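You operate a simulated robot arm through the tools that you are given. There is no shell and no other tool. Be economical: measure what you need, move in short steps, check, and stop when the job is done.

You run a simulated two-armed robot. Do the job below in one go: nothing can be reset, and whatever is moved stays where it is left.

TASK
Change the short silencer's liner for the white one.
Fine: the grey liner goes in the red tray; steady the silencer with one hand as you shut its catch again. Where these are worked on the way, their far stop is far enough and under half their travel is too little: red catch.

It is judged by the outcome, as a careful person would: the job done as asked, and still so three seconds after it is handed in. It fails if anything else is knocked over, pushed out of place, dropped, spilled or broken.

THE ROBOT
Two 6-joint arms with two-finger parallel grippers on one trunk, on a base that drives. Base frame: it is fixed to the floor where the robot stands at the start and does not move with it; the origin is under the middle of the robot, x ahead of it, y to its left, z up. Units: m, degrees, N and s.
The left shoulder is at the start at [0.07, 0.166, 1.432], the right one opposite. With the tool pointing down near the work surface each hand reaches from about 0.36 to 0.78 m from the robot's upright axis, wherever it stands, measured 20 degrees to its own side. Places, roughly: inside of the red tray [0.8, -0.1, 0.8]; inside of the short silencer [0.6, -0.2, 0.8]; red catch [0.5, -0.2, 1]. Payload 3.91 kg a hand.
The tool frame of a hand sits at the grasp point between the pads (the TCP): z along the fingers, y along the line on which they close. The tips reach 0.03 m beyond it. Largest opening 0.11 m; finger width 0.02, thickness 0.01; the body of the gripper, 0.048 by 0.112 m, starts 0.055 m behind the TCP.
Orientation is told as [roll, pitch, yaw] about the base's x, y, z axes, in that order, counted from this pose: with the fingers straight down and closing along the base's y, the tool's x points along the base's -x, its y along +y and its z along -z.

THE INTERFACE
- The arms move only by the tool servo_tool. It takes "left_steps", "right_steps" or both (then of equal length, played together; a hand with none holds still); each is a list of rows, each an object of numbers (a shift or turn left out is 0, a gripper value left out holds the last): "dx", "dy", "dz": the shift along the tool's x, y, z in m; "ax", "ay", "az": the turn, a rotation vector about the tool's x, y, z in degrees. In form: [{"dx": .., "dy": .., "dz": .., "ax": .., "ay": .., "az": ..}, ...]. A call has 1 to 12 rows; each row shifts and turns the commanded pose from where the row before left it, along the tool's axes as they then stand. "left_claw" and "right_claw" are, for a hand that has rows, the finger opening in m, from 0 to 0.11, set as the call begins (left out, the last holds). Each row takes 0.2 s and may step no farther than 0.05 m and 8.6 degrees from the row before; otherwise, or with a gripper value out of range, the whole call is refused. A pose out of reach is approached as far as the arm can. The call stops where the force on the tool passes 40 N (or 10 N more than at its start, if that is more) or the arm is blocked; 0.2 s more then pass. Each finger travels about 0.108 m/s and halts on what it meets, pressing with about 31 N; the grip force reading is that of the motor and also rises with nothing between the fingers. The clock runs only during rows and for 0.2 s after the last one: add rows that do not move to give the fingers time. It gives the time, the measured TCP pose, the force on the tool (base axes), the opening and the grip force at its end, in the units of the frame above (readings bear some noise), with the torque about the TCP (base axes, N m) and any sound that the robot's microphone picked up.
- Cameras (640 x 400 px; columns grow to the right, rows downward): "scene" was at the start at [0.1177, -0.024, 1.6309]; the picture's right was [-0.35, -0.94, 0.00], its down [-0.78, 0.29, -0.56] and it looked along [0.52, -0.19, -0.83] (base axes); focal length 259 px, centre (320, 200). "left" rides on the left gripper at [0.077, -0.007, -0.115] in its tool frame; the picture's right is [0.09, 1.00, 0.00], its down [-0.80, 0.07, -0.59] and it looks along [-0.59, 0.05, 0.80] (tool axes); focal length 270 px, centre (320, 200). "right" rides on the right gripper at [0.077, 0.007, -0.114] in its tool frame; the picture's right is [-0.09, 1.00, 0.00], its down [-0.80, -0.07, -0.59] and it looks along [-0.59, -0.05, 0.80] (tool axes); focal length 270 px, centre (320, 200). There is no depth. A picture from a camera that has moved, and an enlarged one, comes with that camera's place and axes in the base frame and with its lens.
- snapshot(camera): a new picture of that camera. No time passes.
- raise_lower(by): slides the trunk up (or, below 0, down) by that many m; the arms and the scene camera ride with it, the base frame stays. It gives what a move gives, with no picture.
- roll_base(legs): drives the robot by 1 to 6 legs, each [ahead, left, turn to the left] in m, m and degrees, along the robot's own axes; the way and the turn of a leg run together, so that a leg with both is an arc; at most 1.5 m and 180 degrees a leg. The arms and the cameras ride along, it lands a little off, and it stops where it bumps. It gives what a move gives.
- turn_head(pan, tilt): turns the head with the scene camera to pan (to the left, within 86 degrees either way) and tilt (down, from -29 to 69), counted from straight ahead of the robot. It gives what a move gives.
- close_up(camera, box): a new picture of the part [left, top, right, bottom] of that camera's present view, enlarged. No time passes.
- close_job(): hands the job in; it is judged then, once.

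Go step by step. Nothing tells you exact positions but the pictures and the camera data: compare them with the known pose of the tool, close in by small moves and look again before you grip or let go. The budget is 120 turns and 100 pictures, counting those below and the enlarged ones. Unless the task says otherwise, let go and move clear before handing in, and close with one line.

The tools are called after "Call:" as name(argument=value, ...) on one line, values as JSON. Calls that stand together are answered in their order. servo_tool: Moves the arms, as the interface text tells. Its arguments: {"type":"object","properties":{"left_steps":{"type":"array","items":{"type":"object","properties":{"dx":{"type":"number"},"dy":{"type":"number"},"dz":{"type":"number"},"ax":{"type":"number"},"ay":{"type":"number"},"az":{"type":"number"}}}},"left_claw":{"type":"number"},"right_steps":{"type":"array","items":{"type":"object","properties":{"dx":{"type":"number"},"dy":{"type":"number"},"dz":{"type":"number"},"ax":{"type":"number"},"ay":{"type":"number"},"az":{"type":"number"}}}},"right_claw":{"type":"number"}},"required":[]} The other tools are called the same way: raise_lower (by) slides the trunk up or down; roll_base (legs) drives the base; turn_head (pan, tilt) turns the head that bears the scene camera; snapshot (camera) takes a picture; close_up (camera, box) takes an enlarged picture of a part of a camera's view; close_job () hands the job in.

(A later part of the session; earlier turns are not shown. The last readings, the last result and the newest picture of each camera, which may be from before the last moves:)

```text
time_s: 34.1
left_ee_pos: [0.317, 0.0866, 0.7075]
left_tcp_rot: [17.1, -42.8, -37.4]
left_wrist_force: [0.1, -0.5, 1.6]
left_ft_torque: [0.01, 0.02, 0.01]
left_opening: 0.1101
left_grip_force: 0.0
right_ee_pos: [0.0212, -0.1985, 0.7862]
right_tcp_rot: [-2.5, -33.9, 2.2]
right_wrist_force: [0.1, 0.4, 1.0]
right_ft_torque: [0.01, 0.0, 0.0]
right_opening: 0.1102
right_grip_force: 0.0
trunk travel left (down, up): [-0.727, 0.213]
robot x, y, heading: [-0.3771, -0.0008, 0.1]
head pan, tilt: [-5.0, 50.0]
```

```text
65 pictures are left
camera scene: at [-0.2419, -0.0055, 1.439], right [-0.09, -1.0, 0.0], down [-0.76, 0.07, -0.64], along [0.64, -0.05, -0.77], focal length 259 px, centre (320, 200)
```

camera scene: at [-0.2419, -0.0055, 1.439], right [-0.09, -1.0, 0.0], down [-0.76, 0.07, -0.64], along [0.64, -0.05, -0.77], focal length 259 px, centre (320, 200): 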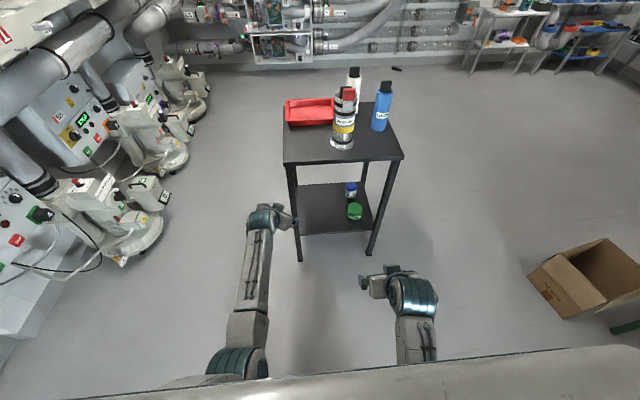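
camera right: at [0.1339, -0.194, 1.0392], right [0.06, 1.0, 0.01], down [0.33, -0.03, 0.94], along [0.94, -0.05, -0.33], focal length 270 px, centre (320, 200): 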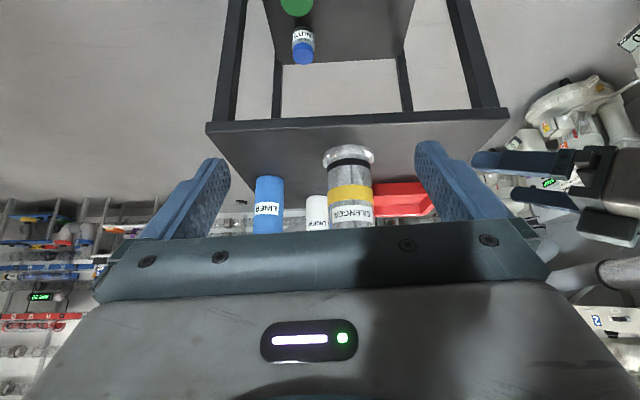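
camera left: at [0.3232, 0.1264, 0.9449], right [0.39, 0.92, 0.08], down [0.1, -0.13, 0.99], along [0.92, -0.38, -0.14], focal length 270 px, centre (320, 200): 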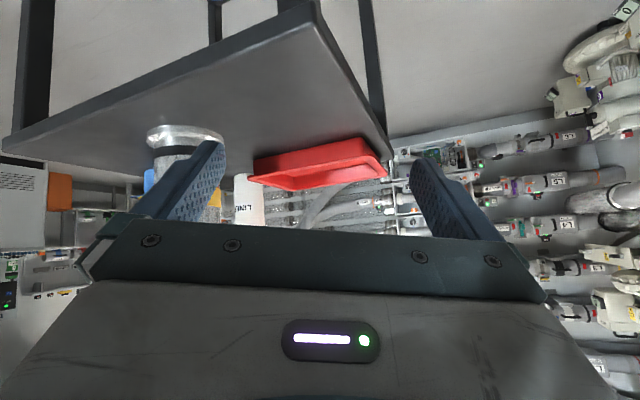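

Call:
servo_tool(left_steps=[{"dx": -0.0327, "dy": 0.0103, "dz": -0.0336}, {"dx": -0.0327, "dy": 0.0103, "dz": -0.0336}, {"dx": -0.0327, "dy": 0.0103, "dz": -0.0336}, {"dx": -0.0327, "dy": 0.0103, "dz": -0.0336}, {"dx": -0.0327, "dy": 0.0103, "dz": -0.0336}, {"dx": -0.0327, "dy": 0.0103, "dz": -0.0336}, {"az": -5.8}, {"az": -5.8}, {"az": -5.8}, {}])

```text
time_s: 36.5
left_ee_pos: [0.3247, 0.1256, 0.9936]
left_tcp_rot: [5.6, -44.8, -15.1]
left_wrist_force: [-0.4, -0.3, -0.5]
left_ft_torque: [0.0, 0.0, 0.01]
left_opening: 0.1102
left_grip_force: 0.1
right_ee_pos: [0.021, -0.1992, 0.7868]
right_tcp_rot: [-2.4, -34.0, 2.1]
right_wrist_force: [-0.7, 0.5, -0.1]
right_ft_torque: [0.03, 0.0, 0.01]
right_opening: 0.11
right_grip_force: 0.1
trunk travel left (down, up): [-0.727, 0.213]
robot x, y, heading: [-0.3717, 0.0, 0.1]
head pan, tilt: [-5.0, 50.0]
stopped in row 10 (left hand): the arm was blocked; the commanded pose is now the measured one
```

Call:
snapshot(camera="scene")

Call:
close_up(camera="scene", box=[180, 180, 320, 400])

```text
64 pictures are left
camera scene: at [-0.2419, -0.0056, 1.439], right [-0.09, -1.0, 0.0], down [-0.76, 0.07, -0.64], along [0.64, -0.06, -0.77], focal length 259 px, centre (320, 200)
```

scene: 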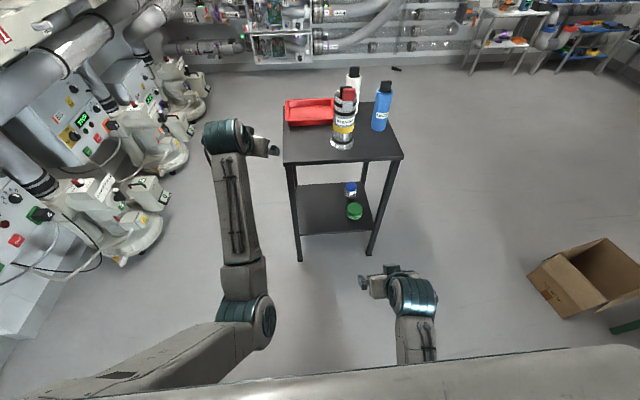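

```text
1.82 times, centred on (250, 290) of scene
camera zoom: at [-0.2419, -0.0056, 1.439], right [-0.09, -1.0, 0.0], down [-0.76, 0.07, -0.64], along [0.64, -0.06, -0.77], focal length 470 px, centre (447, 36)
```

zoom: 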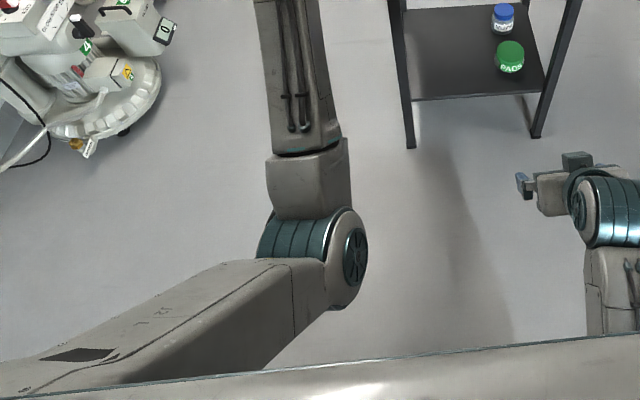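

Call:
servo_tool(left_steps=[{"ay": 8}, {"ay": 8}, {"ay": 8}, {"ay": 8}, {"ay": 8}, {"ay": 4}, {}])

Call:
servo_tool(left_steps=[{"az": -5}, {"az": -5}, {"az": -5}, {}])

Call:
snapshot(camera="scene")

```text
time_s: 38.1
left_ee_pos: [0.3623, 0.1122, 0.9588]
left_tcp_rot: [3.8, -0.9, -11.2]
left_wrist_force: [0.2, 0.3, 1.0]
left_ft_torque: [0.01, 0.02, 0.0]
left_opening: 0.1098
left_grip_force: 0.1
left hand out of reach, approached as far as the arm can: row 4, 5, 6
right_ee_pos: [0.0207, -0.1991, 0.7871]
right_tcp_rot: [-2.4, -34.0, 2.3]
right_wrist_force: [0.3, 1.2, 0.8]
right_ft_torque: [0.04, -0.05, -0.01]
right_opening: 0.11
right_grip_force: 0.1
trunk travel left (down, up): [-0.727, 0.213]
robot x, y, heading: [-0.3719, 0.0014, 0.1]
head pan, tilt: [-5.0, 50.0]
```

```text
time_s: 39.1
left_ee_pos: [0.362, 0.1124, 0.959]
left_tcp_rot: [3.4, -1.9, 3.7]
left_wrist_force: [-0.1, -0.3, 0.9]
left_ft_torque: [-0.03, 0.01, 0.03]
left_opening: 0.1101
left_grip_force: 0.1
right_ee_pos: [0.0218, -0.1991, 0.787]
right_tcp_rot: [-2.4, -33.9, 2.3]
right_wrist_force: [0.1, -0.4, -0.2]
right_ft_torque: [-0.01, 0.0, 0.01]
right_opening: 0.1099
right_grip_force: 0.0
trunk travel left (down, up): [-0.727, 0.213]
robot x, y, heading: [-0.3693, 0.0008, 0.2]
head pan, tilt: [-5.0, 50.0]
```

```text
62 pictures are left
camera scene: at [-0.2419, -0.0056, 1.439], right [-0.09, -1.0, 0.0], down [-0.76, 0.07, -0.64], along [0.64, -0.06, -0.77], focal length 259 px, centre (320, 200)
```

scene: 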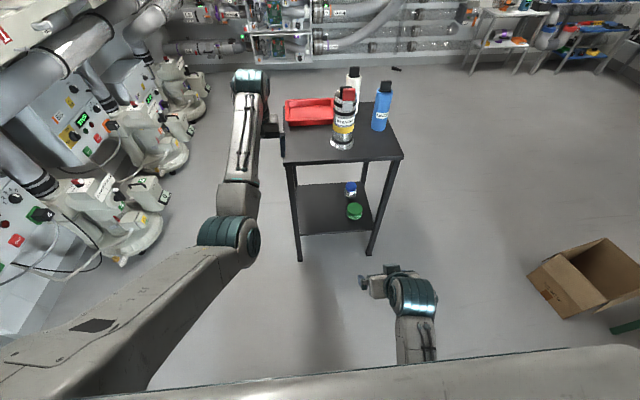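

Two lessons: the wrist can't bend far down when the forearm rises, and tool-down poses work best extended. New plan is to raise the trunk, stand about 0.7 m from the silencer, and have the left hand hold the silencer's rim from above while the right works the catch.

Call:
raise_lower(by=0.2)

Call:
roll_base(legs=[[0.22, 0, 0]])

Call:
turn_head(pan=-12, tilt=48)

Call:
snapshot(camera="scene")

Call:
close_up(camera="scene", box=[260, 120, 420, 220])

```text
time_s: 41.3
left_ee_pos: [0.3622, 0.1121, 1.1595]
left_tcp_rot: [3.4, -1.9, 3.8]
left_wrist_force: [0.0, 0.2, 0.7]
left_ft_torque: [0.0, 0.01, 0.03]
left_opening: 0.1099
left_grip_force: 0.0
right_ee_pos: [0.022, -0.1991, 0.9864]
right_tcp_rot: [-2.3, -33.9, 2.2]
right_wrist_force: [-0.1, -0.1, -0.1]
right_ft_torque: [-0.03, 0.02, 0.01]
right_opening: 0.11
right_grip_force: 0.0
trunk travel left (down, up): [-0.927, 0.013]
robot x, y, heading: [-0.3684, -0.0021, 0.0]
head pan, tilt: [-5.0, 50.0]
```

```text
time_s: 43.0
left_ee_pos: [0.5807, 0.1088, 1.1611]
left_tcp_rot: [3.5, -1.9, 3.5]
left_wrist_force: [-0.4, 0.8, 0.1]
left_ft_torque: [0.0, -0.02, -0.03]
left_opening: 0.11
left_grip_force: 0.0
right_ee_pos: [0.2385, -0.2003, 0.9885]
right_tcp_rot: [-2.3, -34.1, 2.0]
right_wrist_force: [0.8, -0.8, 0.3]
right_ft_torque: [0.01, -0.01, -0.04]
right_opening: 0.1101
right_grip_force: 0.0
trunk travel left (down, up): [-0.927, 0.013]
robot x, y, heading: [-0.1461, -0.0004, -0.3]
head pan, tilt: [-5.0, 50.0]
```

```text
time_s: 43.7
left_ee_pos: [0.5833, 0.1092, 1.1594]
left_tcp_rot: [3.4, -1.9, 3.5]
left_wrist_force: [0.5, 0.2, 0.5]
left_ft_torque: [0.01, -0.04, 0.04]
left_opening: 0.1098
left_grip_force: 0.0
right_ee_pos: [0.2415, -0.2005, 0.9885]
right_tcp_rot: [-2.4, -34.1, 2.1]
right_wrist_force: [0.1, -0.4, -0.2]
right_ft_torque: [0.01, -0.01, -0.01]
right_opening: 0.1097
right_grip_force: 0.1
trunk travel left (down, up): [-0.927, 0.013]
robot x, y, heading: [-0.148, -0.0049, -0.3]
head pan, tilt: [-12.0, 48.0]
```

```text
61 pictures are left
camera scene: at [-0.0212, -0.0159, 1.6418], right [-0.21, -0.98, 0.0], down [-0.73, 0.16, -0.67], along [0.65, -0.14, -0.74], focal length 259 px, centre (320, 200)
```

scene: 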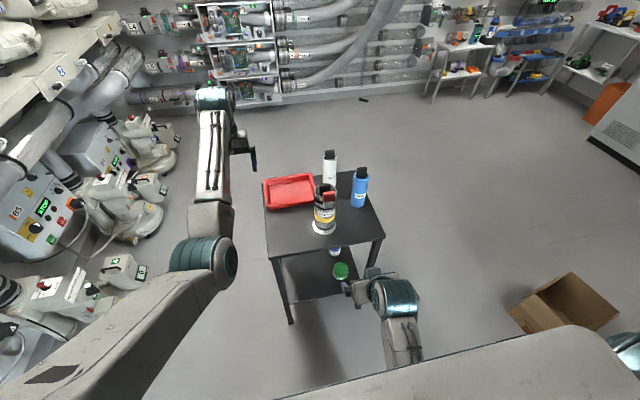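

```text
4.00 times, centred on (340, 170) of scene
camera zoom: at [-0.0212, -0.0159, 1.6418], right [-0.21, -0.98, 0.0], down [-0.73, 0.16, -0.67], along [0.65, -0.14, -0.74], focal length 1034 px, centre (240, 320)
```

zoom: 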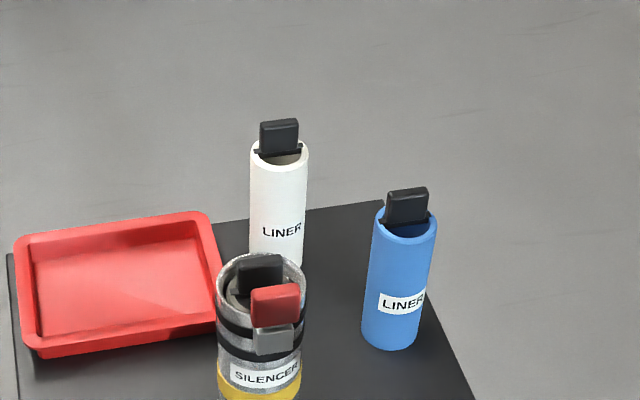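

All is undisturbed, and at this distance the arm has room. I'll try the left side-hold again from here at a gentler 45° tilt.

Call:
servo_tool(left_steps=[{"ax": 3.4, "ay": 1.9, "az": 3.5}, {"az": 8.2}, {"az": 8.2}, {"az": 8.2}, {"az": 8.2}, {"az": 8.2}, {"az": 8.2}, {"az": 8.2}, {"az": 8.2}, {"az": 8.2}, {"az": 8.2}, {"az": 8}])

Call:
servo_tool(left_steps=[{"ay": -7.5}, {"ay": -7.5}, {"ay": -7.5}, {"ay": -7.5}, {"ay": -7.5}, {"ay": -7.5}, {"dz": 0.04}, {"dz": 0.04}, {"dz": 0.04}, {}])

Call:
snapshot(camera="left")

```text
time_s: 46.3
left_ee_pos: [0.588, 0.1087, 1.1551]
left_tcp_rot: [-0.1, 0.0, -90.1]
left_wrist_force: [-1.3, -0.4, 0.4]
left_ft_torque: [0.03, 0.03, -0.03]
left_opening: 0.1103
left_grip_force: 0.0
left hand out of reach, approached as far as the arm can: row 1
right_ee_pos: [0.2414, -0.2007, 0.9875]
right_tcp_rot: [-2.4, -34.0, 1.9]
right_wrist_force: [-0.4, -0.7, 1.2]
right_ft_torque: [-0.04, -0.02, -0.03]
right_opening: 0.11
right_grip_force: 0.0
trunk travel left (down, up): [-0.927, 0.013]
robot x, y, heading: [-0.152, -0.002, -0.1]
head pan, tilt: [-12.0, 48.0]
```

```text
time_s: 48.5
left_ee_pos: [0.5884, 0.0231, 1.0722]
left_tcp_rot: [-0.2, -44.9, -89.8]
left_wrist_force: [-0.4, 0.4, -0.5]
left_ft_torque: [-0.03, 0.0, -0.04]
left_opening: 0.1101
left_grip_force: 0.2
right_ee_pos: [0.241, -0.201, 0.9864]
right_tcp_rot: [-2.4, -33.9, 2.0]
right_wrist_force: [0.1, 0.4, 0.7]
right_ft_torque: [0.01, 0.01, -0.01]
right_opening: 0.1097
right_grip_force: 0.0
trunk travel left (down, up): [-0.927, 0.013]
robot x, y, heading: [-0.1486, 0.0005, 0.1]
head pan, tilt: [-12.0, 48.0]
```

```text
59 pictures are left
camera left: at [0.5812, 0.1582, 1.0985], right [1.0, 0.06, -0.06], down [0.07, -0.15, 0.99], along [0.05, -0.99, -0.15], focal length 270 px, centre (320, 200)
```

left: 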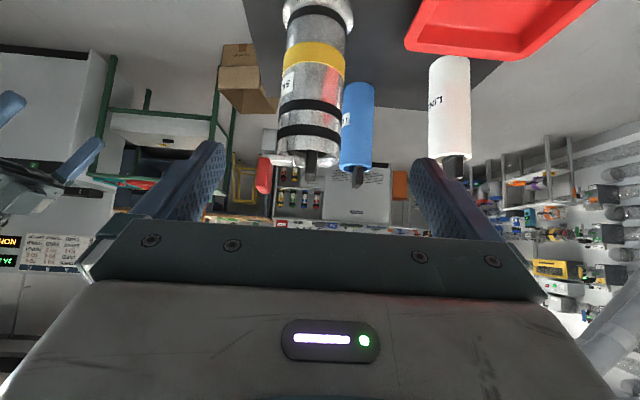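

Call:
servo_tool(left_steps=[{"dz": 0.033, "dy": -0.01}, {"dz": 0.033, "dx": -0.006}, {"dz": 0.033}, {"dz": 0.033}, {}])

Call:
snapshot(camera="left")

Call:
close_up(camera="scene", box=[240, 120, 400, 250])

```text
time_s: 49.7
left_ee_pos: [0.5785, -0.0729, 0.9816]
left_tcp_rot: [-0.1, -45.0, -89.8]
left_wrist_force: [-1.3, 0.4, 0.2]
left_ft_torque: [0.01, 0.0, 0.0]
left_opening: 0.11
left_grip_force: 0.1
right_ee_pos: [0.2423, -0.1992, 0.9875]
right_tcp_rot: [-2.3, -33.9, 2.0]
right_wrist_force: [-0.4, -0.5, -0.2]
right_ft_torque: [0.02, 0.02, 0.02]
right_opening: 0.11
right_grip_force: 0.0
trunk travel left (down, up): [-0.927, 0.013]
robot x, y, heading: [-0.1497, -0.0006, -0.2]
head pan, tilt: [-12.0, 48.0]
```

```text
58 pictures are left
camera left: at [0.5713, 0.0614, 1.0077], right [1.0, 0.06, -0.06], down [0.07, -0.15, 0.99], along [0.05, -0.99, -0.15], focal length 270 px, centre (320, 200)
```

left: 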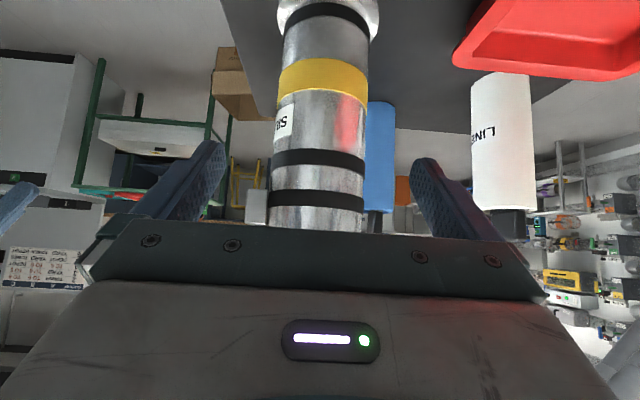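

```text
3.08 times, centred on (320, 185) of scene
camera zoom: at [-0.0207, -0.0156, 1.6418], right [-0.21, -0.98, 0.0], down [-0.73, 0.16, -0.67], along [0.65, -0.14, -0.74], focal length 796 px, centre (320, 246)
```

zoom: 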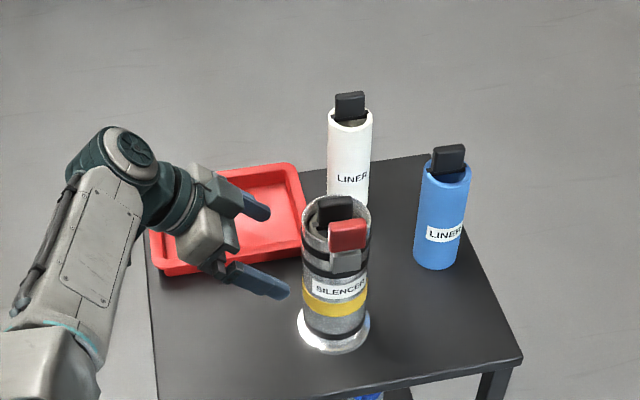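

Working well. I'll advance the rest of the way and close gently on the body.

Call:
servo_tool(left_steps=[{"dz": 0.032}, {"dz": 0.032}, {"dz": 0.032}, {}])

Call:
snapshot(camera="left")

Call:
close_up(camera="scene", box=[270, 150, 370, 240])

```text
time_s: 50.7
left_ee_pos: [0.5571, -0.116, 0.9223]
left_tcp_rot: [-0.3, -45.1, -89.7]
left_wrist_force: [1.6, 0.7, 0.0]
left_ft_torque: [-0.01, 0.02, 0.0]
left_opening: 0.1103
left_grip_force: 0.1
left hand out of reach, approached as far as the arm can: row 2, 3
right_ee_pos: [0.2417, -0.2007, 0.9871]
right_tcp_rot: [-2.3, -34.0, 1.9]
right_wrist_force: [0.2, 0.3, 0.9]
right_ft_torque: [0.05, 0.01, 0.0]
right_opening: 0.1103
right_grip_force: 0.2
trunk travel left (down, up): [-0.927, 0.013]
robot x, y, heading: [-0.1484, 0.0017, 0.0]
head pan, tilt: [-12.0, 48.0]
```

```text
56 pictures are left
camera left: at [0.5508, 0.0189, 0.9488], right [1.0, 0.06, -0.07], down [0.07, -0.15, 0.99], along [0.05, -0.99, -0.15], focal length 270 px, centre (320, 200)
```

left: 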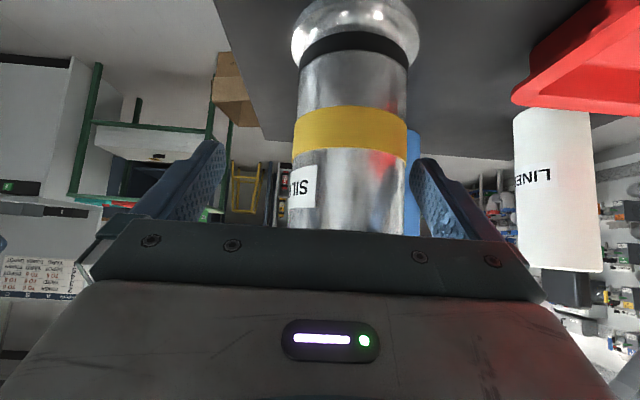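

```text
4.44 times, centred on (320, 195) of scene
camera zoom: at [-0.02, -0.0157, 1.6417], right [-0.21, -0.98, 0.0], down [-0.73, 0.16, -0.67], along [0.65, -0.14, -0.74], focal length 1149 px, centre (320, 222)
```

zoom: 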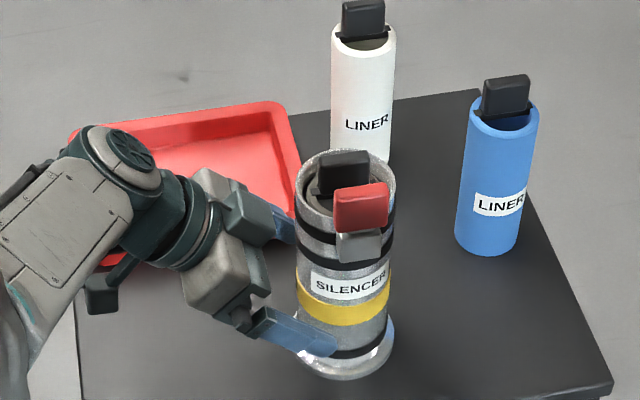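

Now it's at full stretch, so I'll retreat a little, drive 6 cm forward and come in again.

Call:
servo_tool(left_steps=[{"dz": -0.04}, {"dz": -0.04}, {"dz": -0.04}, {}])

Call:
roll_base(legs=[[0.065, 0, 0]])

```text
time_s: 51.7
left_ee_pos: [0.6088, -0.047, 0.984]
left_tcp_rot: [-0.3, -45.0, -89.6]
left_wrist_force: [-0.4, 0.2, 0.6]
left_ft_torque: [-0.01, 0.0, -0.02]
left_opening: 0.11
left_grip_force: 0.1
left hand out of reach, approached as far as the arm can: row 1, 2, 3
right_ee_pos: [0.2425, -0.2025, 0.9875]
right_tcp_rot: [-2.4, -33.9, 2.0]
right_wrist_force: [-0.4, 0.1, 0.6]
right_ft_torque: [-0.02, 0.0, -0.01]
right_opening: 0.11
right_grip_force: 0.0
trunk travel left (down, up): [-0.927, 0.013]
robot x, y, heading: [-0.1484, -0.0005, -0.1]
head pan, tilt: [-12.0, 48.0]
```

```text
time_s: 52.7
left_ee_pos: [0.6661, -0.0453, 0.9894]
left_tcp_rot: [0.3, -45.0, -90.1]
left_wrist_force: [-1.2, -0.4, 0.5]
left_ft_torque: [0.03, 0.01, 0.02]
left_opening: 0.1099
left_grip_force: 0.1
right_ee_pos: [0.2988, -0.2018, 0.9898]
right_tcp_rot: [-2.5, -34.2, 2.0]
right_wrist_force: [-0.9, -0.2, 0.1]
right_ft_torque: [-0.01, 0.02, -0.03]
right_opening: 0.1099
right_grip_force: 0.0
trunk travel left (down, up): [-0.927, 0.013]
robot x, y, heading: [-0.0864, 0.0033, -0.3]
head pan, tilt: [-12.0, 48.0]
```

The reach pattern says the shoulder can't swing far inward, so centring the robot on the silencer should fix it. I'll lift the left hand clear and shift the base 13 cm to the right.

Call:
servo_tool(left_steps=[{"dz": -0.04}, {"dz": -0.04}, {"dz": -0.04}, {"dz": -0.04}, {}])

Call:
roll_base(legs=[[0, -0.135, 0]])

Call:
turn_head(pan=0, tilt=52)

Call:
snapshot(camera="scene")

```text
time_s: 53.9
left_ee_pos: [0.7205, 0.0622, 1.0795]
left_tcp_rot: [-0.3, -45.1, -89.8]
left_wrist_force: [0.5, 0.3, -0.1]
left_ft_torque: [0.03, -0.02, 0.0]
left_opening: 0.1101
left_grip_force: 0.0
left hand out of reach, approached as far as the arm can: row 1, 2, 3, 4
right_ee_pos: [0.303, -0.2011, 0.9891]
right_tcp_rot: [-2.3, -34.1, 2.0]
right_wrist_force: [-0.2, 0.1, -0.5]
right_ft_torque: [0.0, -0.04, -0.04]
right_opening: 0.1097
right_grip_force: 0.0
trunk travel left (down, up): [-0.927, 0.013]
robot x, y, heading: [-0.0848, 0.0002, -0.1]
head pan, tilt: [-12.0, 48.0]
```

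```text
time_s: 55.2
left_ee_pos: [0.7208, -0.0715, 1.0789]
left_tcp_rot: [-0.4, -45.0, -89.8]
left_wrist_force: [1.3, -0.3, 0.8]
left_ft_torque: [-0.02, -0.02, -0.03]
left_opening: 0.1099
left_grip_force: 0.0
right_ee_pos: [0.3046, -0.3339, 0.9872]
right_tcp_rot: [-2.6, -34.0, 2.1]
right_wrist_force: [0.0, 0.0, -0.3]
right_ft_torque: [-0.01, 0.0, -0.02]
right_opening: 0.1101
right_grip_force: 0.2
trunk travel left (down, up): [-0.927, 0.013]
robot x, y, heading: [-0.0859, -0.1362, -0.4]
head pan, tilt: [-12.0, 48.0]
```

```text
time_s: 55.9
left_ee_pos: [0.7222, -0.0743, 1.0793]
left_tcp_rot: [-0.4, -44.8, -89.7]
left_wrist_force: [0.2, 0.0, 0.1]
left_ft_torque: [0.02, -0.02, 0.0]
left_opening: 0.1102
left_grip_force: 0.0
right_ee_pos: [0.3039, -0.3373, 0.9869]
right_tcp_rot: [-2.3, -34.0, 2.0]
right_wrist_force: [-0.5, 0.1, 0.3]
right_ft_torque: [0.01, -0.04, 0.0]
right_opening: 0.1096
right_grip_force: 0.1
trunk travel left (down, up): [-0.927, 0.013]
robot x, y, heading: [-0.087, -0.1363, -0.2]
head pan, tilt: [0.0, 52.0]
```

```text
54 pictures are left
camera scene: at [0.0406, -0.1358, 1.6364], right [0.0, -1.0, 0.0], down [-0.79, 0.0, -0.62], along [0.62, 0.0, -0.79], focal length 259 px, centre (320, 200)
```

scene: 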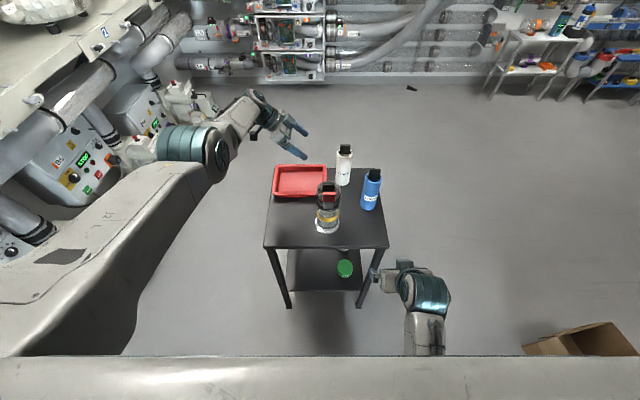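

The left arm has swung its elbow outward, which suits a side approach. I'll bring the hand back in line with the silencer.

Call:
servo_tool(left_steps=[{"dx": 0.033, "dz": -0.019}, {"dx": 0.033, "dz": -0.019}, {"dy": -0.036}, {"dy": -0.036}, {"dy": -0.036}, {"dy": -0.036}, {}])

Call:
snapshot(camera="scene")

```text
time_s: 57.5
left_ee_pos: [0.5724, 0.0008, 1.0621]
left_tcp_rot: [-0.4, -45.0, -89.7]
left_wrist_force: [-0.1, -0.6, -0.6]
left_ft_torque: [0.0, 0.02, 0.02]
left_opening: 0.11
left_grip_force: 0.1
left hand out of reach, approached as far as the arm can: row 2
right_ee_pos: [0.3042, -0.3364, 0.9864]
right_tcp_rot: [-2.4, -33.9, 2.0]
right_wrist_force: [0.0, 0.2, 0.1]
right_ft_torque: [0.02, 0.0, 0.0]
right_opening: 0.11
right_grip_force: 0.1
trunk travel left (down, up): [-0.927, 0.013]
robot x, y, heading: [-0.0848, -0.1356, -0.3]
head pan, tilt: [0.0, 52.0]
```

```text
53 pictures are left
camera scene: at [0.0405, -0.1354, 1.6364], right [0.0, -1.0, 0.0], down [-0.79, 0.0, -0.62], along [0.62, 0.0, -0.79], focal length 259 px, centre (320, 200)
```

scene: 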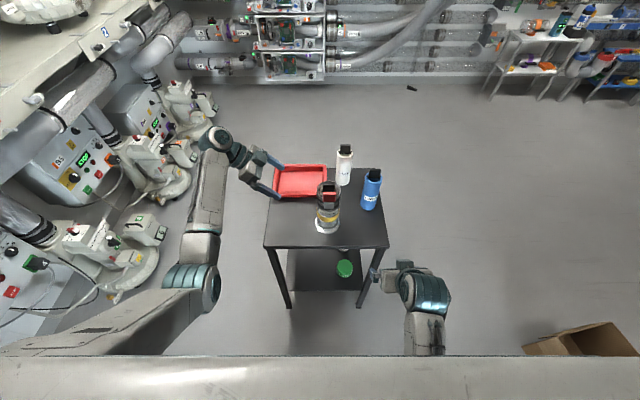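

Call:
servo_tool(left_steps=[{"dz": 0.035, "dy": 0.006}, {"dz": 0.035}, {"dz": 0.035}, {"dz": 0.035}, {"dz": 0.035}, {"dz": 0.031}, {}])

Call:
close_up(camera="scene", box=[260, 140, 400, 250])

Call:
snapshot(camera="left")

```text
time_s: 59.1
left_ee_pos: [0.5773, -0.1463, 0.9148]
left_tcp_rot: [-0.4, -45.0, -89.7]
left_wrist_force: [0.7, 1.3, 0.0]
left_ft_torque: [-0.11, 0.0, 0.03]
left_opening: 0.1101
left_grip_force: 0.1
right_ee_pos: [0.3045, -0.3368, 0.9863]
right_tcp_rot: [-2.5, -33.9, 1.9]
right_wrist_force: [0.8, -0.3, -1.0]
right_ft_torque: [0.06, 0.02, 0.0]
right_opening: 0.11
right_grip_force: 0.1
trunk travel left (down, up): [-0.927, 0.013]
robot x, y, heading: [-0.0857, -0.1372, -0.1]
head pan, tilt: [0.0, 52.0]
```

```text
3.64 times, centred on (330, 195) of scene
camera zoom: at [0.0405, -0.1342, 1.6363], right [0.0, -1.0, 0.0], down [-0.79, 0.0, -0.62], along [0.62, 0.0, -0.79], focal length 940 px, centre (284, 218)
```

zoom: 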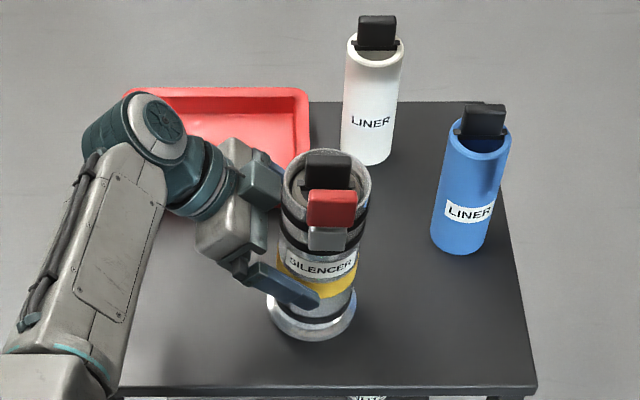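

```text
51 pictures are left
camera left: at [0.5712, -0.0103, 0.9413], right [1.0, 0.06, -0.07], down [0.08, -0.15, 0.99], along [0.05, -0.99, -0.15], focal length 270 px, centre (320, 200)
```

left: 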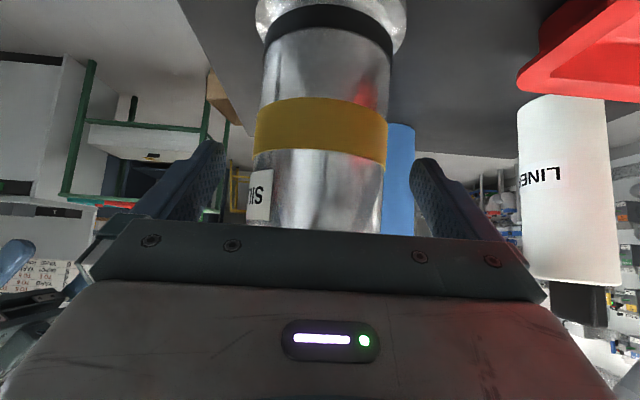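

In place around the body. Closing the left hand on it.

Call:
servo_tool(left_claw=0.06, left_steps=[{}, {}, {}, {}])

Call:
close_up(camera="scene", box=[260, 140, 400, 250])

```text
time_s: 60.1
left_ee_pos: [0.5782, -0.1458, 0.9144]
left_tcp_rot: [-0.4, -45.1, -89.6]
left_wrist_force: [-1.2, 0.3, 0.6]
left_ft_torque: [-0.05, -0.02, -0.04]
left_opening: 0.0784
left_grip_force: 31.1
right_ee_pos: [0.3059, -0.3362, 0.9872]
right_tcp_rot: [-2.5, -34.0, 2.0]
right_wrist_force: [0.1, -0.1, -0.3]
right_ft_torque: [-0.01, -0.02, -0.01]
right_opening: 0.1101
right_grip_force: 0.0
trunk travel left (down, up): [-0.927, 0.013]
robot x, y, heading: [-0.0887, -0.1366, -0.3]
head pan, tilt: [0.0, 52.0]
```

```text
3.64 times, centred on (330, 195) of scene
camera zoom: at [0.0408, -0.1348, 1.6363], right [0.0, -1.0, 0.0], down [-0.79, 0.0, -0.62], along [0.62, 0.0, -0.79], focal length 940 px, centre (284, 218)
```

zoom: 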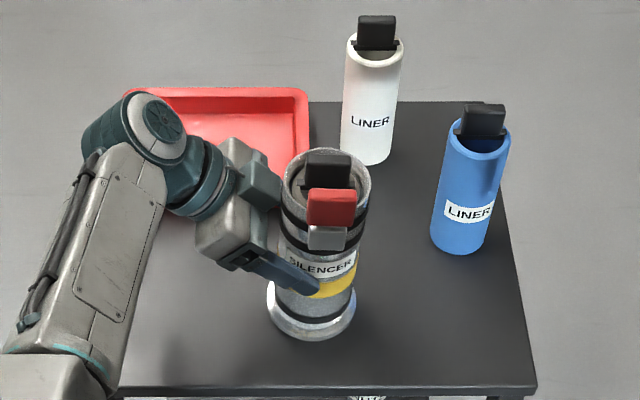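

The silencer is firmly held. Now the right hand goes to a point just behind and above the red catch.

Call:
servo_tool(right_claw=0.075, right_steps=[{"ax": -0.9, "ay": -6, "az": 3}, {"dx": -0.0337, "dy": 0.0277}, {"dx": -0.0337, "dy": 0.0277}, {"dx": -0.0337, "dy": 0.0277}, {"dx": -0.0337, "dy": 0.0277}, {"dx": -0.0337, "dy": 0.0277}, {"dx": -0.0337, "dy": 0.0277}, {}])

Call:
snapshot(camera="right")

Call:
close_up(camera="scene", box=[250, 140, 410, 270])

```text
time_s: 60.9
left_ee_pos: [0.5799, -0.1457, 0.9151]
left_tcp_rot: [-0.3, -45.0, -89.7]
left_wrist_force: [1.6, -1.7, 0.8]
left_ft_torque: [0.17, -0.02, 0.02]
left_opening: 0.0778
left_grip_force: 31.3
right_ee_pos: [0.3449, -0.3477, 1.0076]
right_tcp_rot: [-11.0, -38.5, 8.6]
right_wrist_force: [0.2, 0.6, 0.5]
right_ft_torque: [0.01, -0.01, 0.01]
right_opening: 0.0748
right_grip_force: 0.1
right hand out of reach, approached as far as the arm can: row 3
trunk travel left (down, up): [-0.927, 0.013]
robot x, y, heading: [-0.0848, -0.1372, -0.3]
head pan, tilt: [0.0, 52.0]
stopped in row 3 (right hand): the arm was blocked; the commanded pose is now the measured one
```

```text
49 pictures are left
camera right: at [0.2126, -0.3396, 1.0467], right [0.04, 0.99, -0.09], down [0.25, 0.08, 0.97], along [0.97, -0.06, -0.24], focal length 270 px, centre (320, 200)
```

right: 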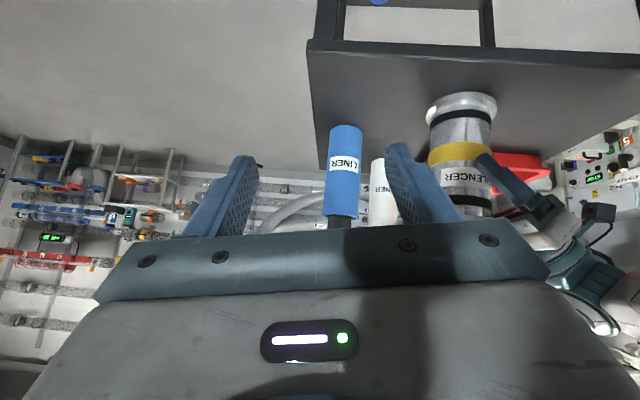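

```text
3.08 times, centred on (330, 205) of scene
camera zoom: at [0.042, -0.1347, 1.6363], right [0.0, -1.0, 0.0], down [-0.79, 0.0, -0.61], along [0.61, 0.0, -0.79], focal length 796 px, centre (289, 185)
```

zoom: 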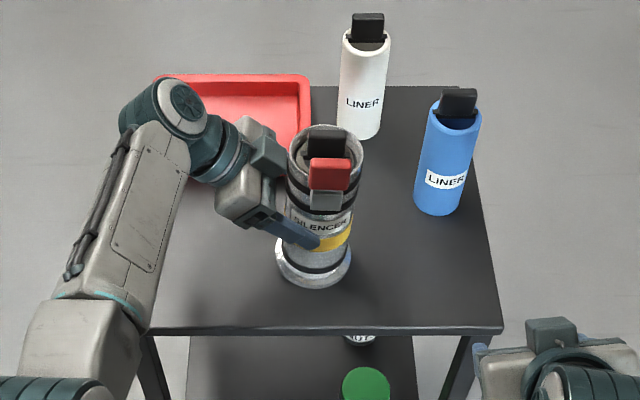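

The right arm has the mirrored problem, so it will mirror the left hand: go out to the right first, turn, and approach the catch from the -y side.

Call:
servo_tool(right_steps=[{"dx": -0.029, "dz": 0.025, "dy": -0.02}, {"dx": -0.029, "dz": 0.025, "dy": -0.02}, {"dx": -0.029, "dz": 0.025, "dy": -0.02}, {"dx": -0.029, "dz": 0.025, "dy": -0.02}, {"ay": 8}, {"ay": 8}, {"ay": 8}, {"ay": 8}, {"ay": 6}, {}])

```text
time_s: 63.1
left_ee_pos: [0.5777, -0.1465, 0.9145]
left_tcp_rot: [-0.3, -45.0, -89.7]
left_wrist_force: [0.2, 0.5, 0.7]
left_ft_torque: [-0.03, 0.01, 0.01]
left_opening: 0.0781
left_grip_force: 31.2
right_ee_pos: [0.4978, -0.4238, 1.0143]
right_tcp_rot: [-8.6, -0.6, 1.9]
right_wrist_force: [-0.4, -0.1, -0.1]
right_ft_torque: [0.04, -0.02, -0.01]
right_opening: 0.0751
right_grip_force: 0.0
trunk travel left (down, up): [-0.927, 0.013]
robot x, y, heading: [-0.0851, -0.1339, 0.0]
head pan, tilt: [0.0, 52.0]
```

Call:
servo_tool(right_steps=[{"ax": -8.5}, {"az": -8.2}, {"az": -8.2}, {"az": -8.2}, {"az": -8.2}, {"az": -8.2}, {"az": -8.2}, {"az": -8.2}, {"az": -8.2}, {"az": -8.2}, {"az": -8.2}, {"az": -8}])

Call:
servo_tool(right_steps=[{"ay": -8}, {"ay": -8}, {"ay": -8}, {"ay": -8}, {"ay": -8}, {"ay": -8}, {}])

Call:
snapshot(camera="right")

Call:
snapshot(camera="scene")

```text
time_s: 65.7
left_ee_pos: [0.5777, -0.1459, 0.9146]
left_tcp_rot: [-0.4, -45.0, -89.7]
left_wrist_force: [0.6, 0.3, 1.5]
left_ft_torque: [-0.09, -0.09, 0.03]
left_opening: 0.0782
left_grip_force: 30.8
right_ee_pos: [0.4988, -0.4226, 1.0147]
right_tcp_rot: [-1.1, 0.1, 92.1]
right_wrist_force: [0.4, 0.2, -0.1]
right_ft_torque: [0.03, 0.02, 0.02]
right_opening: 0.0753
right_grip_force: 0.1
trunk travel left (down, up): [-0.927, 0.013]
robot x, y, heading: [-0.0907, -0.1353, -0.1]
head pan, tilt: [0.0, 52.0]
```

```text
time_s: 67.3
left_ee_pos: [0.5783, -0.146, 0.9155]
left_tcp_rot: [-0.5, -45.0, -89.8]
left_wrist_force: [-0.2, -0.5, -0.5]
left_ft_torque: [-0.17, 0.01, 0.0]
left_opening: 0.0781
left_grip_force: 30.6
right_ee_pos: [0.4997, -0.4231, 1.0151]
right_tcp_rot: [-1.5, -48.1, 92.9]
right_wrist_force: [0.9, 0.3, 0.3]
right_ft_torque: [0.0, -0.01, -0.03]
right_opening: 0.0751
right_grip_force: 0.1
trunk travel left (down, up): [-0.927, 0.013]
robot x, y, heading: [-0.0833, -0.1362, -0.3]
head pan, tilt: [0.0, 52.0]
```

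```text
47 pictures are left
camera right: at [0.4965, -0.5604, 1.0338], right [-1.0, 0.03, 0.05], down [0.05, 0.1, 0.99], along [0.02, 1.0, -0.1], focal length 270 px, centre (320, 200)
```

right: 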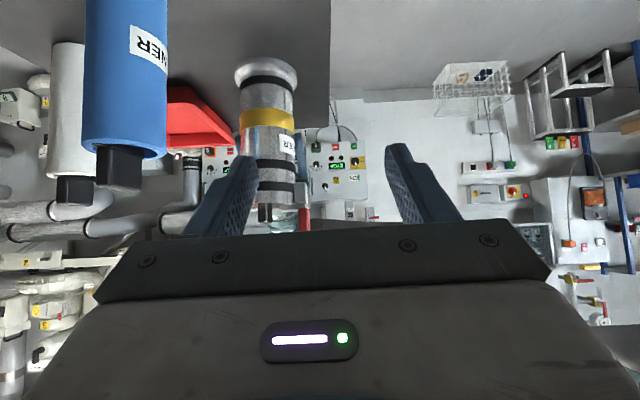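

```text
46 pictures are left
camera scene: at [0.0412, -0.1349, 1.6363], right [0.0, -1.0, 0.0], down [-0.79, 0.0, -0.62], along [0.62, 0.0, -0.79], focal length 259 px, centre (320, 200)
```

scene: 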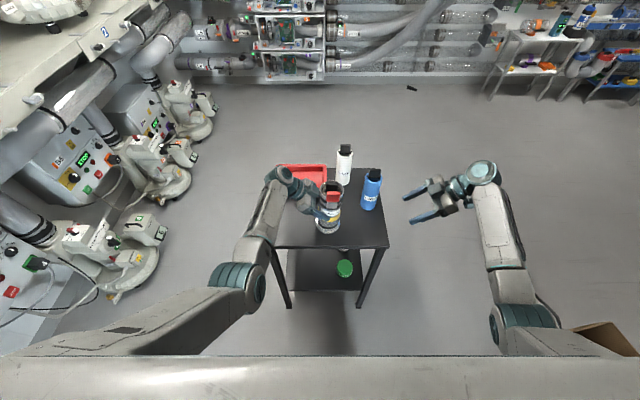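

Mirror posture achieved. Now I'll bring it to a standoff above-right of the catch.

Call:
servo_tool(right_claw=0.05, right_steps=[{"dx": -0.0366, "dz": 0.0076, "dy": -0.0074}, {"dx": -0.0366, "dz": 0.0076, "dy": -0.0074}, {"dx": -0.0366, "dz": 0.0076, "dy": -0.0074}, {"dx": -0.0366, "dz": 0.0076, "dy": -0.0074}, {"dx": -0.0366, "dz": 0.0076, "dy": -0.0074}, {}])

Call:
snapshot(camera="right")

Call:
close_up(camera="scene", box=[290, 150, 430, 250])

```text
time_s: 68.7
left_ee_pos: [0.5797, -0.1454, 0.915]
left_tcp_rot: [-0.4, -44.9, -89.7]
left_wrist_force: [-0.2, 0.9, -0.5]
left_ft_torque: [0.02, -0.05, 0.02]
left_opening: 0.0777
left_grip_force: 30.5
right_ee_pos: [0.5297, -0.2696, 1.1252]
right_tcp_rot: [-1.6, -48.0, 93.0]
right_wrist_force: [0.1, 0.2, -0.3]
right_ft_torque: [-0.02, 0.03, 0.02]
right_opening: 0.0501
right_grip_force: 0.1
trunk travel left (down, up): [-0.927, 0.013]
robot x, y, heading: [-0.087, -0.1357, -0.1]
head pan, tilt: [0.0, 52.0]
```

```text
45 pictures are left
camera right: at [0.528, -0.4071, 1.1447], right [-1.0, 0.03, 0.05], down [0.05, 0.1, 0.99], along [0.02, 0.99, -0.1], focal length 270 px, centre (320, 200)
```

right: 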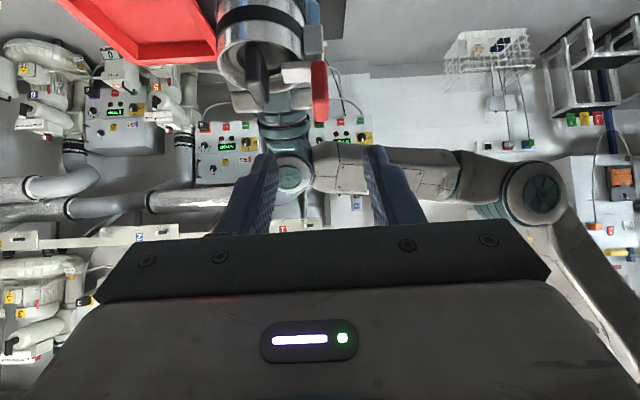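

```text
4.00 times, centred on (360, 200) of scene
camera zoom: at [0.0407, -0.1359, 1.6364], right [0.0, -1.0, 0.0], down [-0.79, 0.0, -0.62], along [0.62, 0.0, -0.79], focal length 1034 px, centre (160, 200)
```

zoom: 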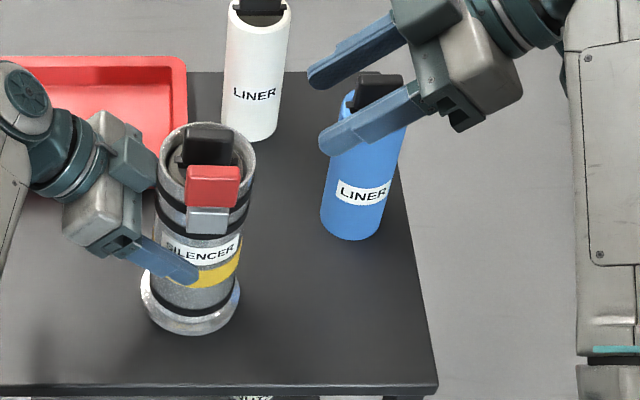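

Aligned in x with the plate. Advancing, then gripping the plate.

Call:
servo_tool(right_steps=[{"dz": 0.03, "dy": -0.003}, {"dz": 0.03}, {"dz": 0.03}, {"dz": 0.028}, {}])

Call:
close_up(camera="scene", box=[300, 160, 380, 220])

Call:
snapshot(camera="right")

```text
time_s: 69.9
left_ee_pos: [0.5772, -0.1457, 0.9143]
left_tcp_rot: [-0.4, -44.9, -89.7]
left_wrist_force: [0.4, 2.0, -0.1]
left_ft_torque: [0.06, -0.07, 0.05]
left_opening: 0.0778
left_grip_force: 31.3
right_ee_pos: [0.5318, -0.1811, 1.0466]
right_tcp_rot: [-1.5, -48.0, 93.1]
right_wrist_force: [0.5, 0.2, -0.3]
right_ft_torque: [0.02, 0.03, 0.02]
right_opening: 0.0502
right_grip_force: 0.0
trunk travel left (down, up): [-0.927, 0.013]
robot x, y, heading: [-0.0828, -0.1361, -0.1]
head pan, tilt: [0.0, 52.0]
```

```text
6.67 times, centred on (340, 190) of scene
camera zoom: at [0.0409, -0.1355, 1.6363], right [0.0, -1.0, 0.0], down [-0.79, 0.0, -0.62], along [0.62, 0.0, -0.79], focal length 1724 px, centre (187, 267)
```

zoom: 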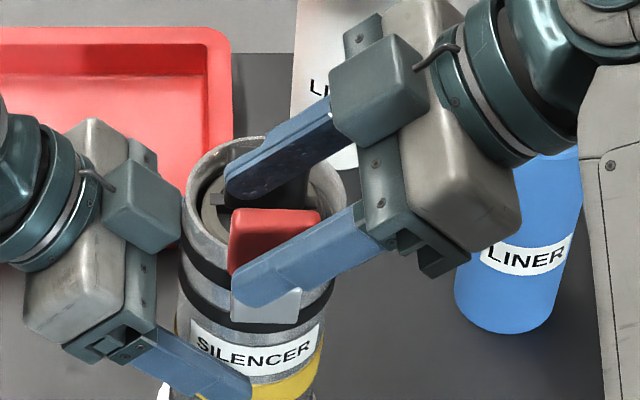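

```text
42 pictures are left
camera right: at [0.529, -0.3197, 1.0665], right [-1.0, 0.03, 0.05], down [0.05, 0.1, 0.99], along [0.02, 0.99, -0.1], focal length 270 px, centre (320, 200)
```

right: 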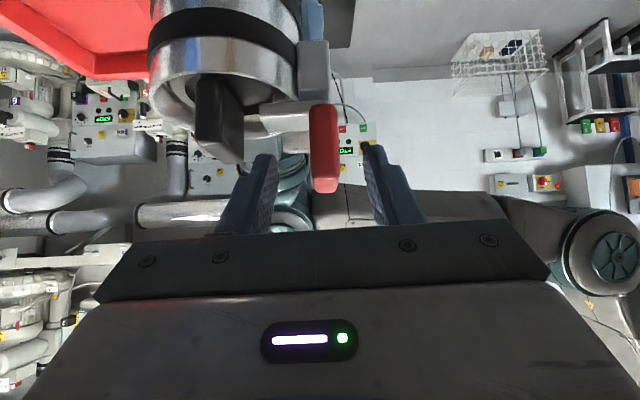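

The plate is between the fingers. Gripping it.

Call:
servo_tool(right_claw=0.005, right_steps=[{}, {}, {}, {}])

Call:
servo_tool(right_steps=[{"dy": 0.005}, {"dy": 0.005}, {"dy": 0.005}, {}])

Call:
close_up(camera="scene", box=[300, 160, 380, 220])

```text
time_s: 70.9
left_ee_pos: [0.5787, -0.1445, 0.9142]
left_tcp_rot: [-0.3, -44.8, -89.7]
left_wrist_force: [25.9, 5.0, -7.0]
left_ft_torque: [-0.14, 1.25, 0.93]
left_opening: 0.0779
left_grip_force: 31.6
right_ee_pos: [0.5317, -0.1805, 1.047]
right_tcp_rot: [-1.3, -48.1, 93.0]
right_wrist_force: [-22.8, -3.3, 11.0]
right_ft_torque: [-0.26, 0.74, -0.09]
right_opening: 0.014
right_grip_force: 31.8
trunk travel left (down, up): [-0.927, 0.013]
robot x, y, heading: [-0.0862, -0.1373, -0.2]
head pan, tilt: [0.0, 52.0]
```

```text
time_s: 71.9
left_ee_pos: [0.5778, -0.147, 0.9135]
left_tcp_rot: [-0.6, -45.1, -89.7]
left_wrist_force: [-25.1, -4.7, 7.3]
left_ft_torque: [0.08, -1.38, 0.24]
left_opening: 0.0808
left_grip_force: 31.2
right_ee_pos: [0.5161, -0.1843, 1.0456]
right_tcp_rot: [-1.5, -47.8, 93.0]
right_wrist_force: [24.3, 3.8, -12.4]
right_ft_torque: [0.24, -1.09, -0.87]
right_opening: 0.0152
right_grip_force: 30.6
trunk travel left (down, up): [-0.927, 0.013]
robot x, y, heading: [-0.0874, -0.1368, -0.3]
head pan, tilt: [0.0, 52.0]
```

```text
6.67 times, centred on (340, 190) of scene
camera zoom: at [0.0414, -0.1349, 1.6363], right [0.0, -1.0, 0.0], down [-0.79, 0.0, -0.62], along [0.62, 0.0, -0.79], focal length 1724 px, centre (187, 267)
```

zoom: 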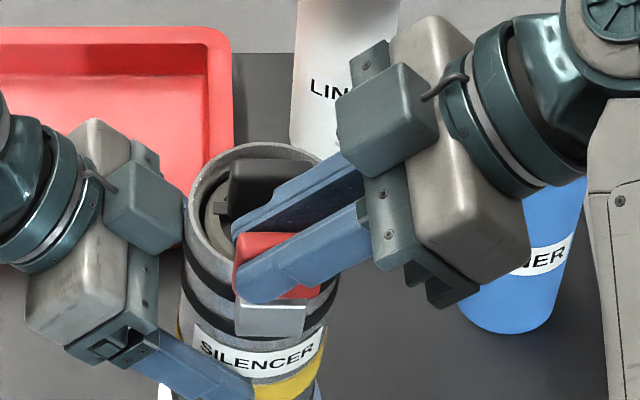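

Call:
servo_tool(right_steps=[{"dy": 0.004}, {"dy": 0.004}, {}])

Call:
close_up(camera="scene", box=[300, 160, 380, 220])

Call:
close_up(camera="right", box=[140, 0, 460, 240])

```text
time_s: 72.7
left_ee_pos: [0.5793, -0.147, 0.916]
left_tcp_rot: [-0.5, -45.1, -89.7]
left_wrist_force: [-26.4, -5.9, 12.6]
left_ft_torque: [0.02, -1.09, 0.19]
left_opening: 0.0837
left_grip_force: 31.2
right_ee_pos: [0.5085, -0.1844, 1.0451]
right_tcp_rot: [-1.5, -48.0, 92.9]
right_wrist_force: [25.4, 5.7, -18.3]
right_ft_torque: [0.29, -1.14, -0.72]
right_opening: 0.0167
right_grip_force: 31.1
trunk travel left (down, up): [-0.927, 0.013]
robot x, y, heading: [-0.0883, -0.1347, -0.0]
head pan, tilt: [0.0, 52.0]
```

```text
6.67 times, centred on (340, 190) of scene
camera zoom: at [0.0421, -0.1352, 1.6362], right [0.0, -1.0, 0.0], down [-0.79, 0.0, -0.61], along [0.61, 0.0, -0.79], focal length 1724 px, centre (187, 267)
```

zoom: 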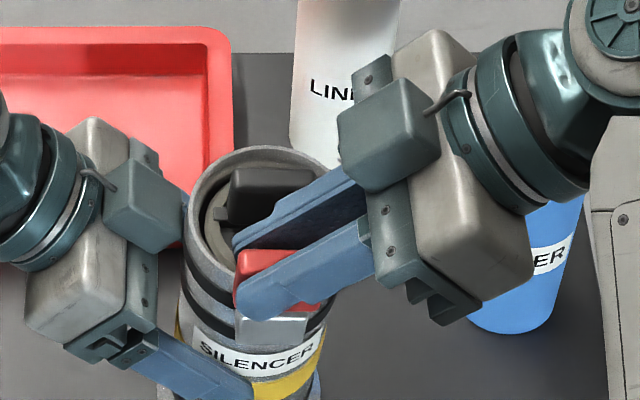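

```text
1.67 times, centred on (300, 120) of right
camera zoom: at [0.506, -0.3218, 1.0647], right [-1.0, 0.03, 0.05], down [0.05, 0.1, 0.99], along [0.02, 0.99, -0.1], focal length 450 px, centre (353, 333)
```

zoom: 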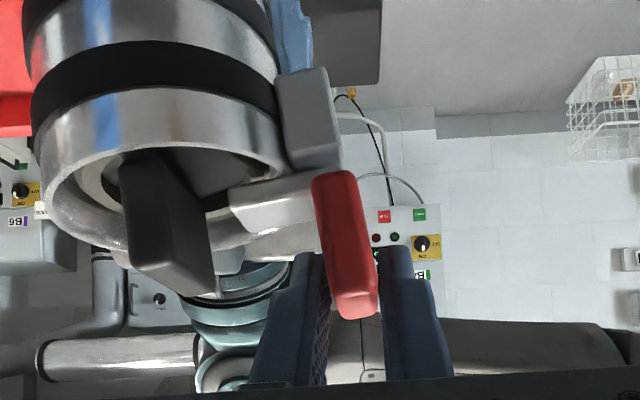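

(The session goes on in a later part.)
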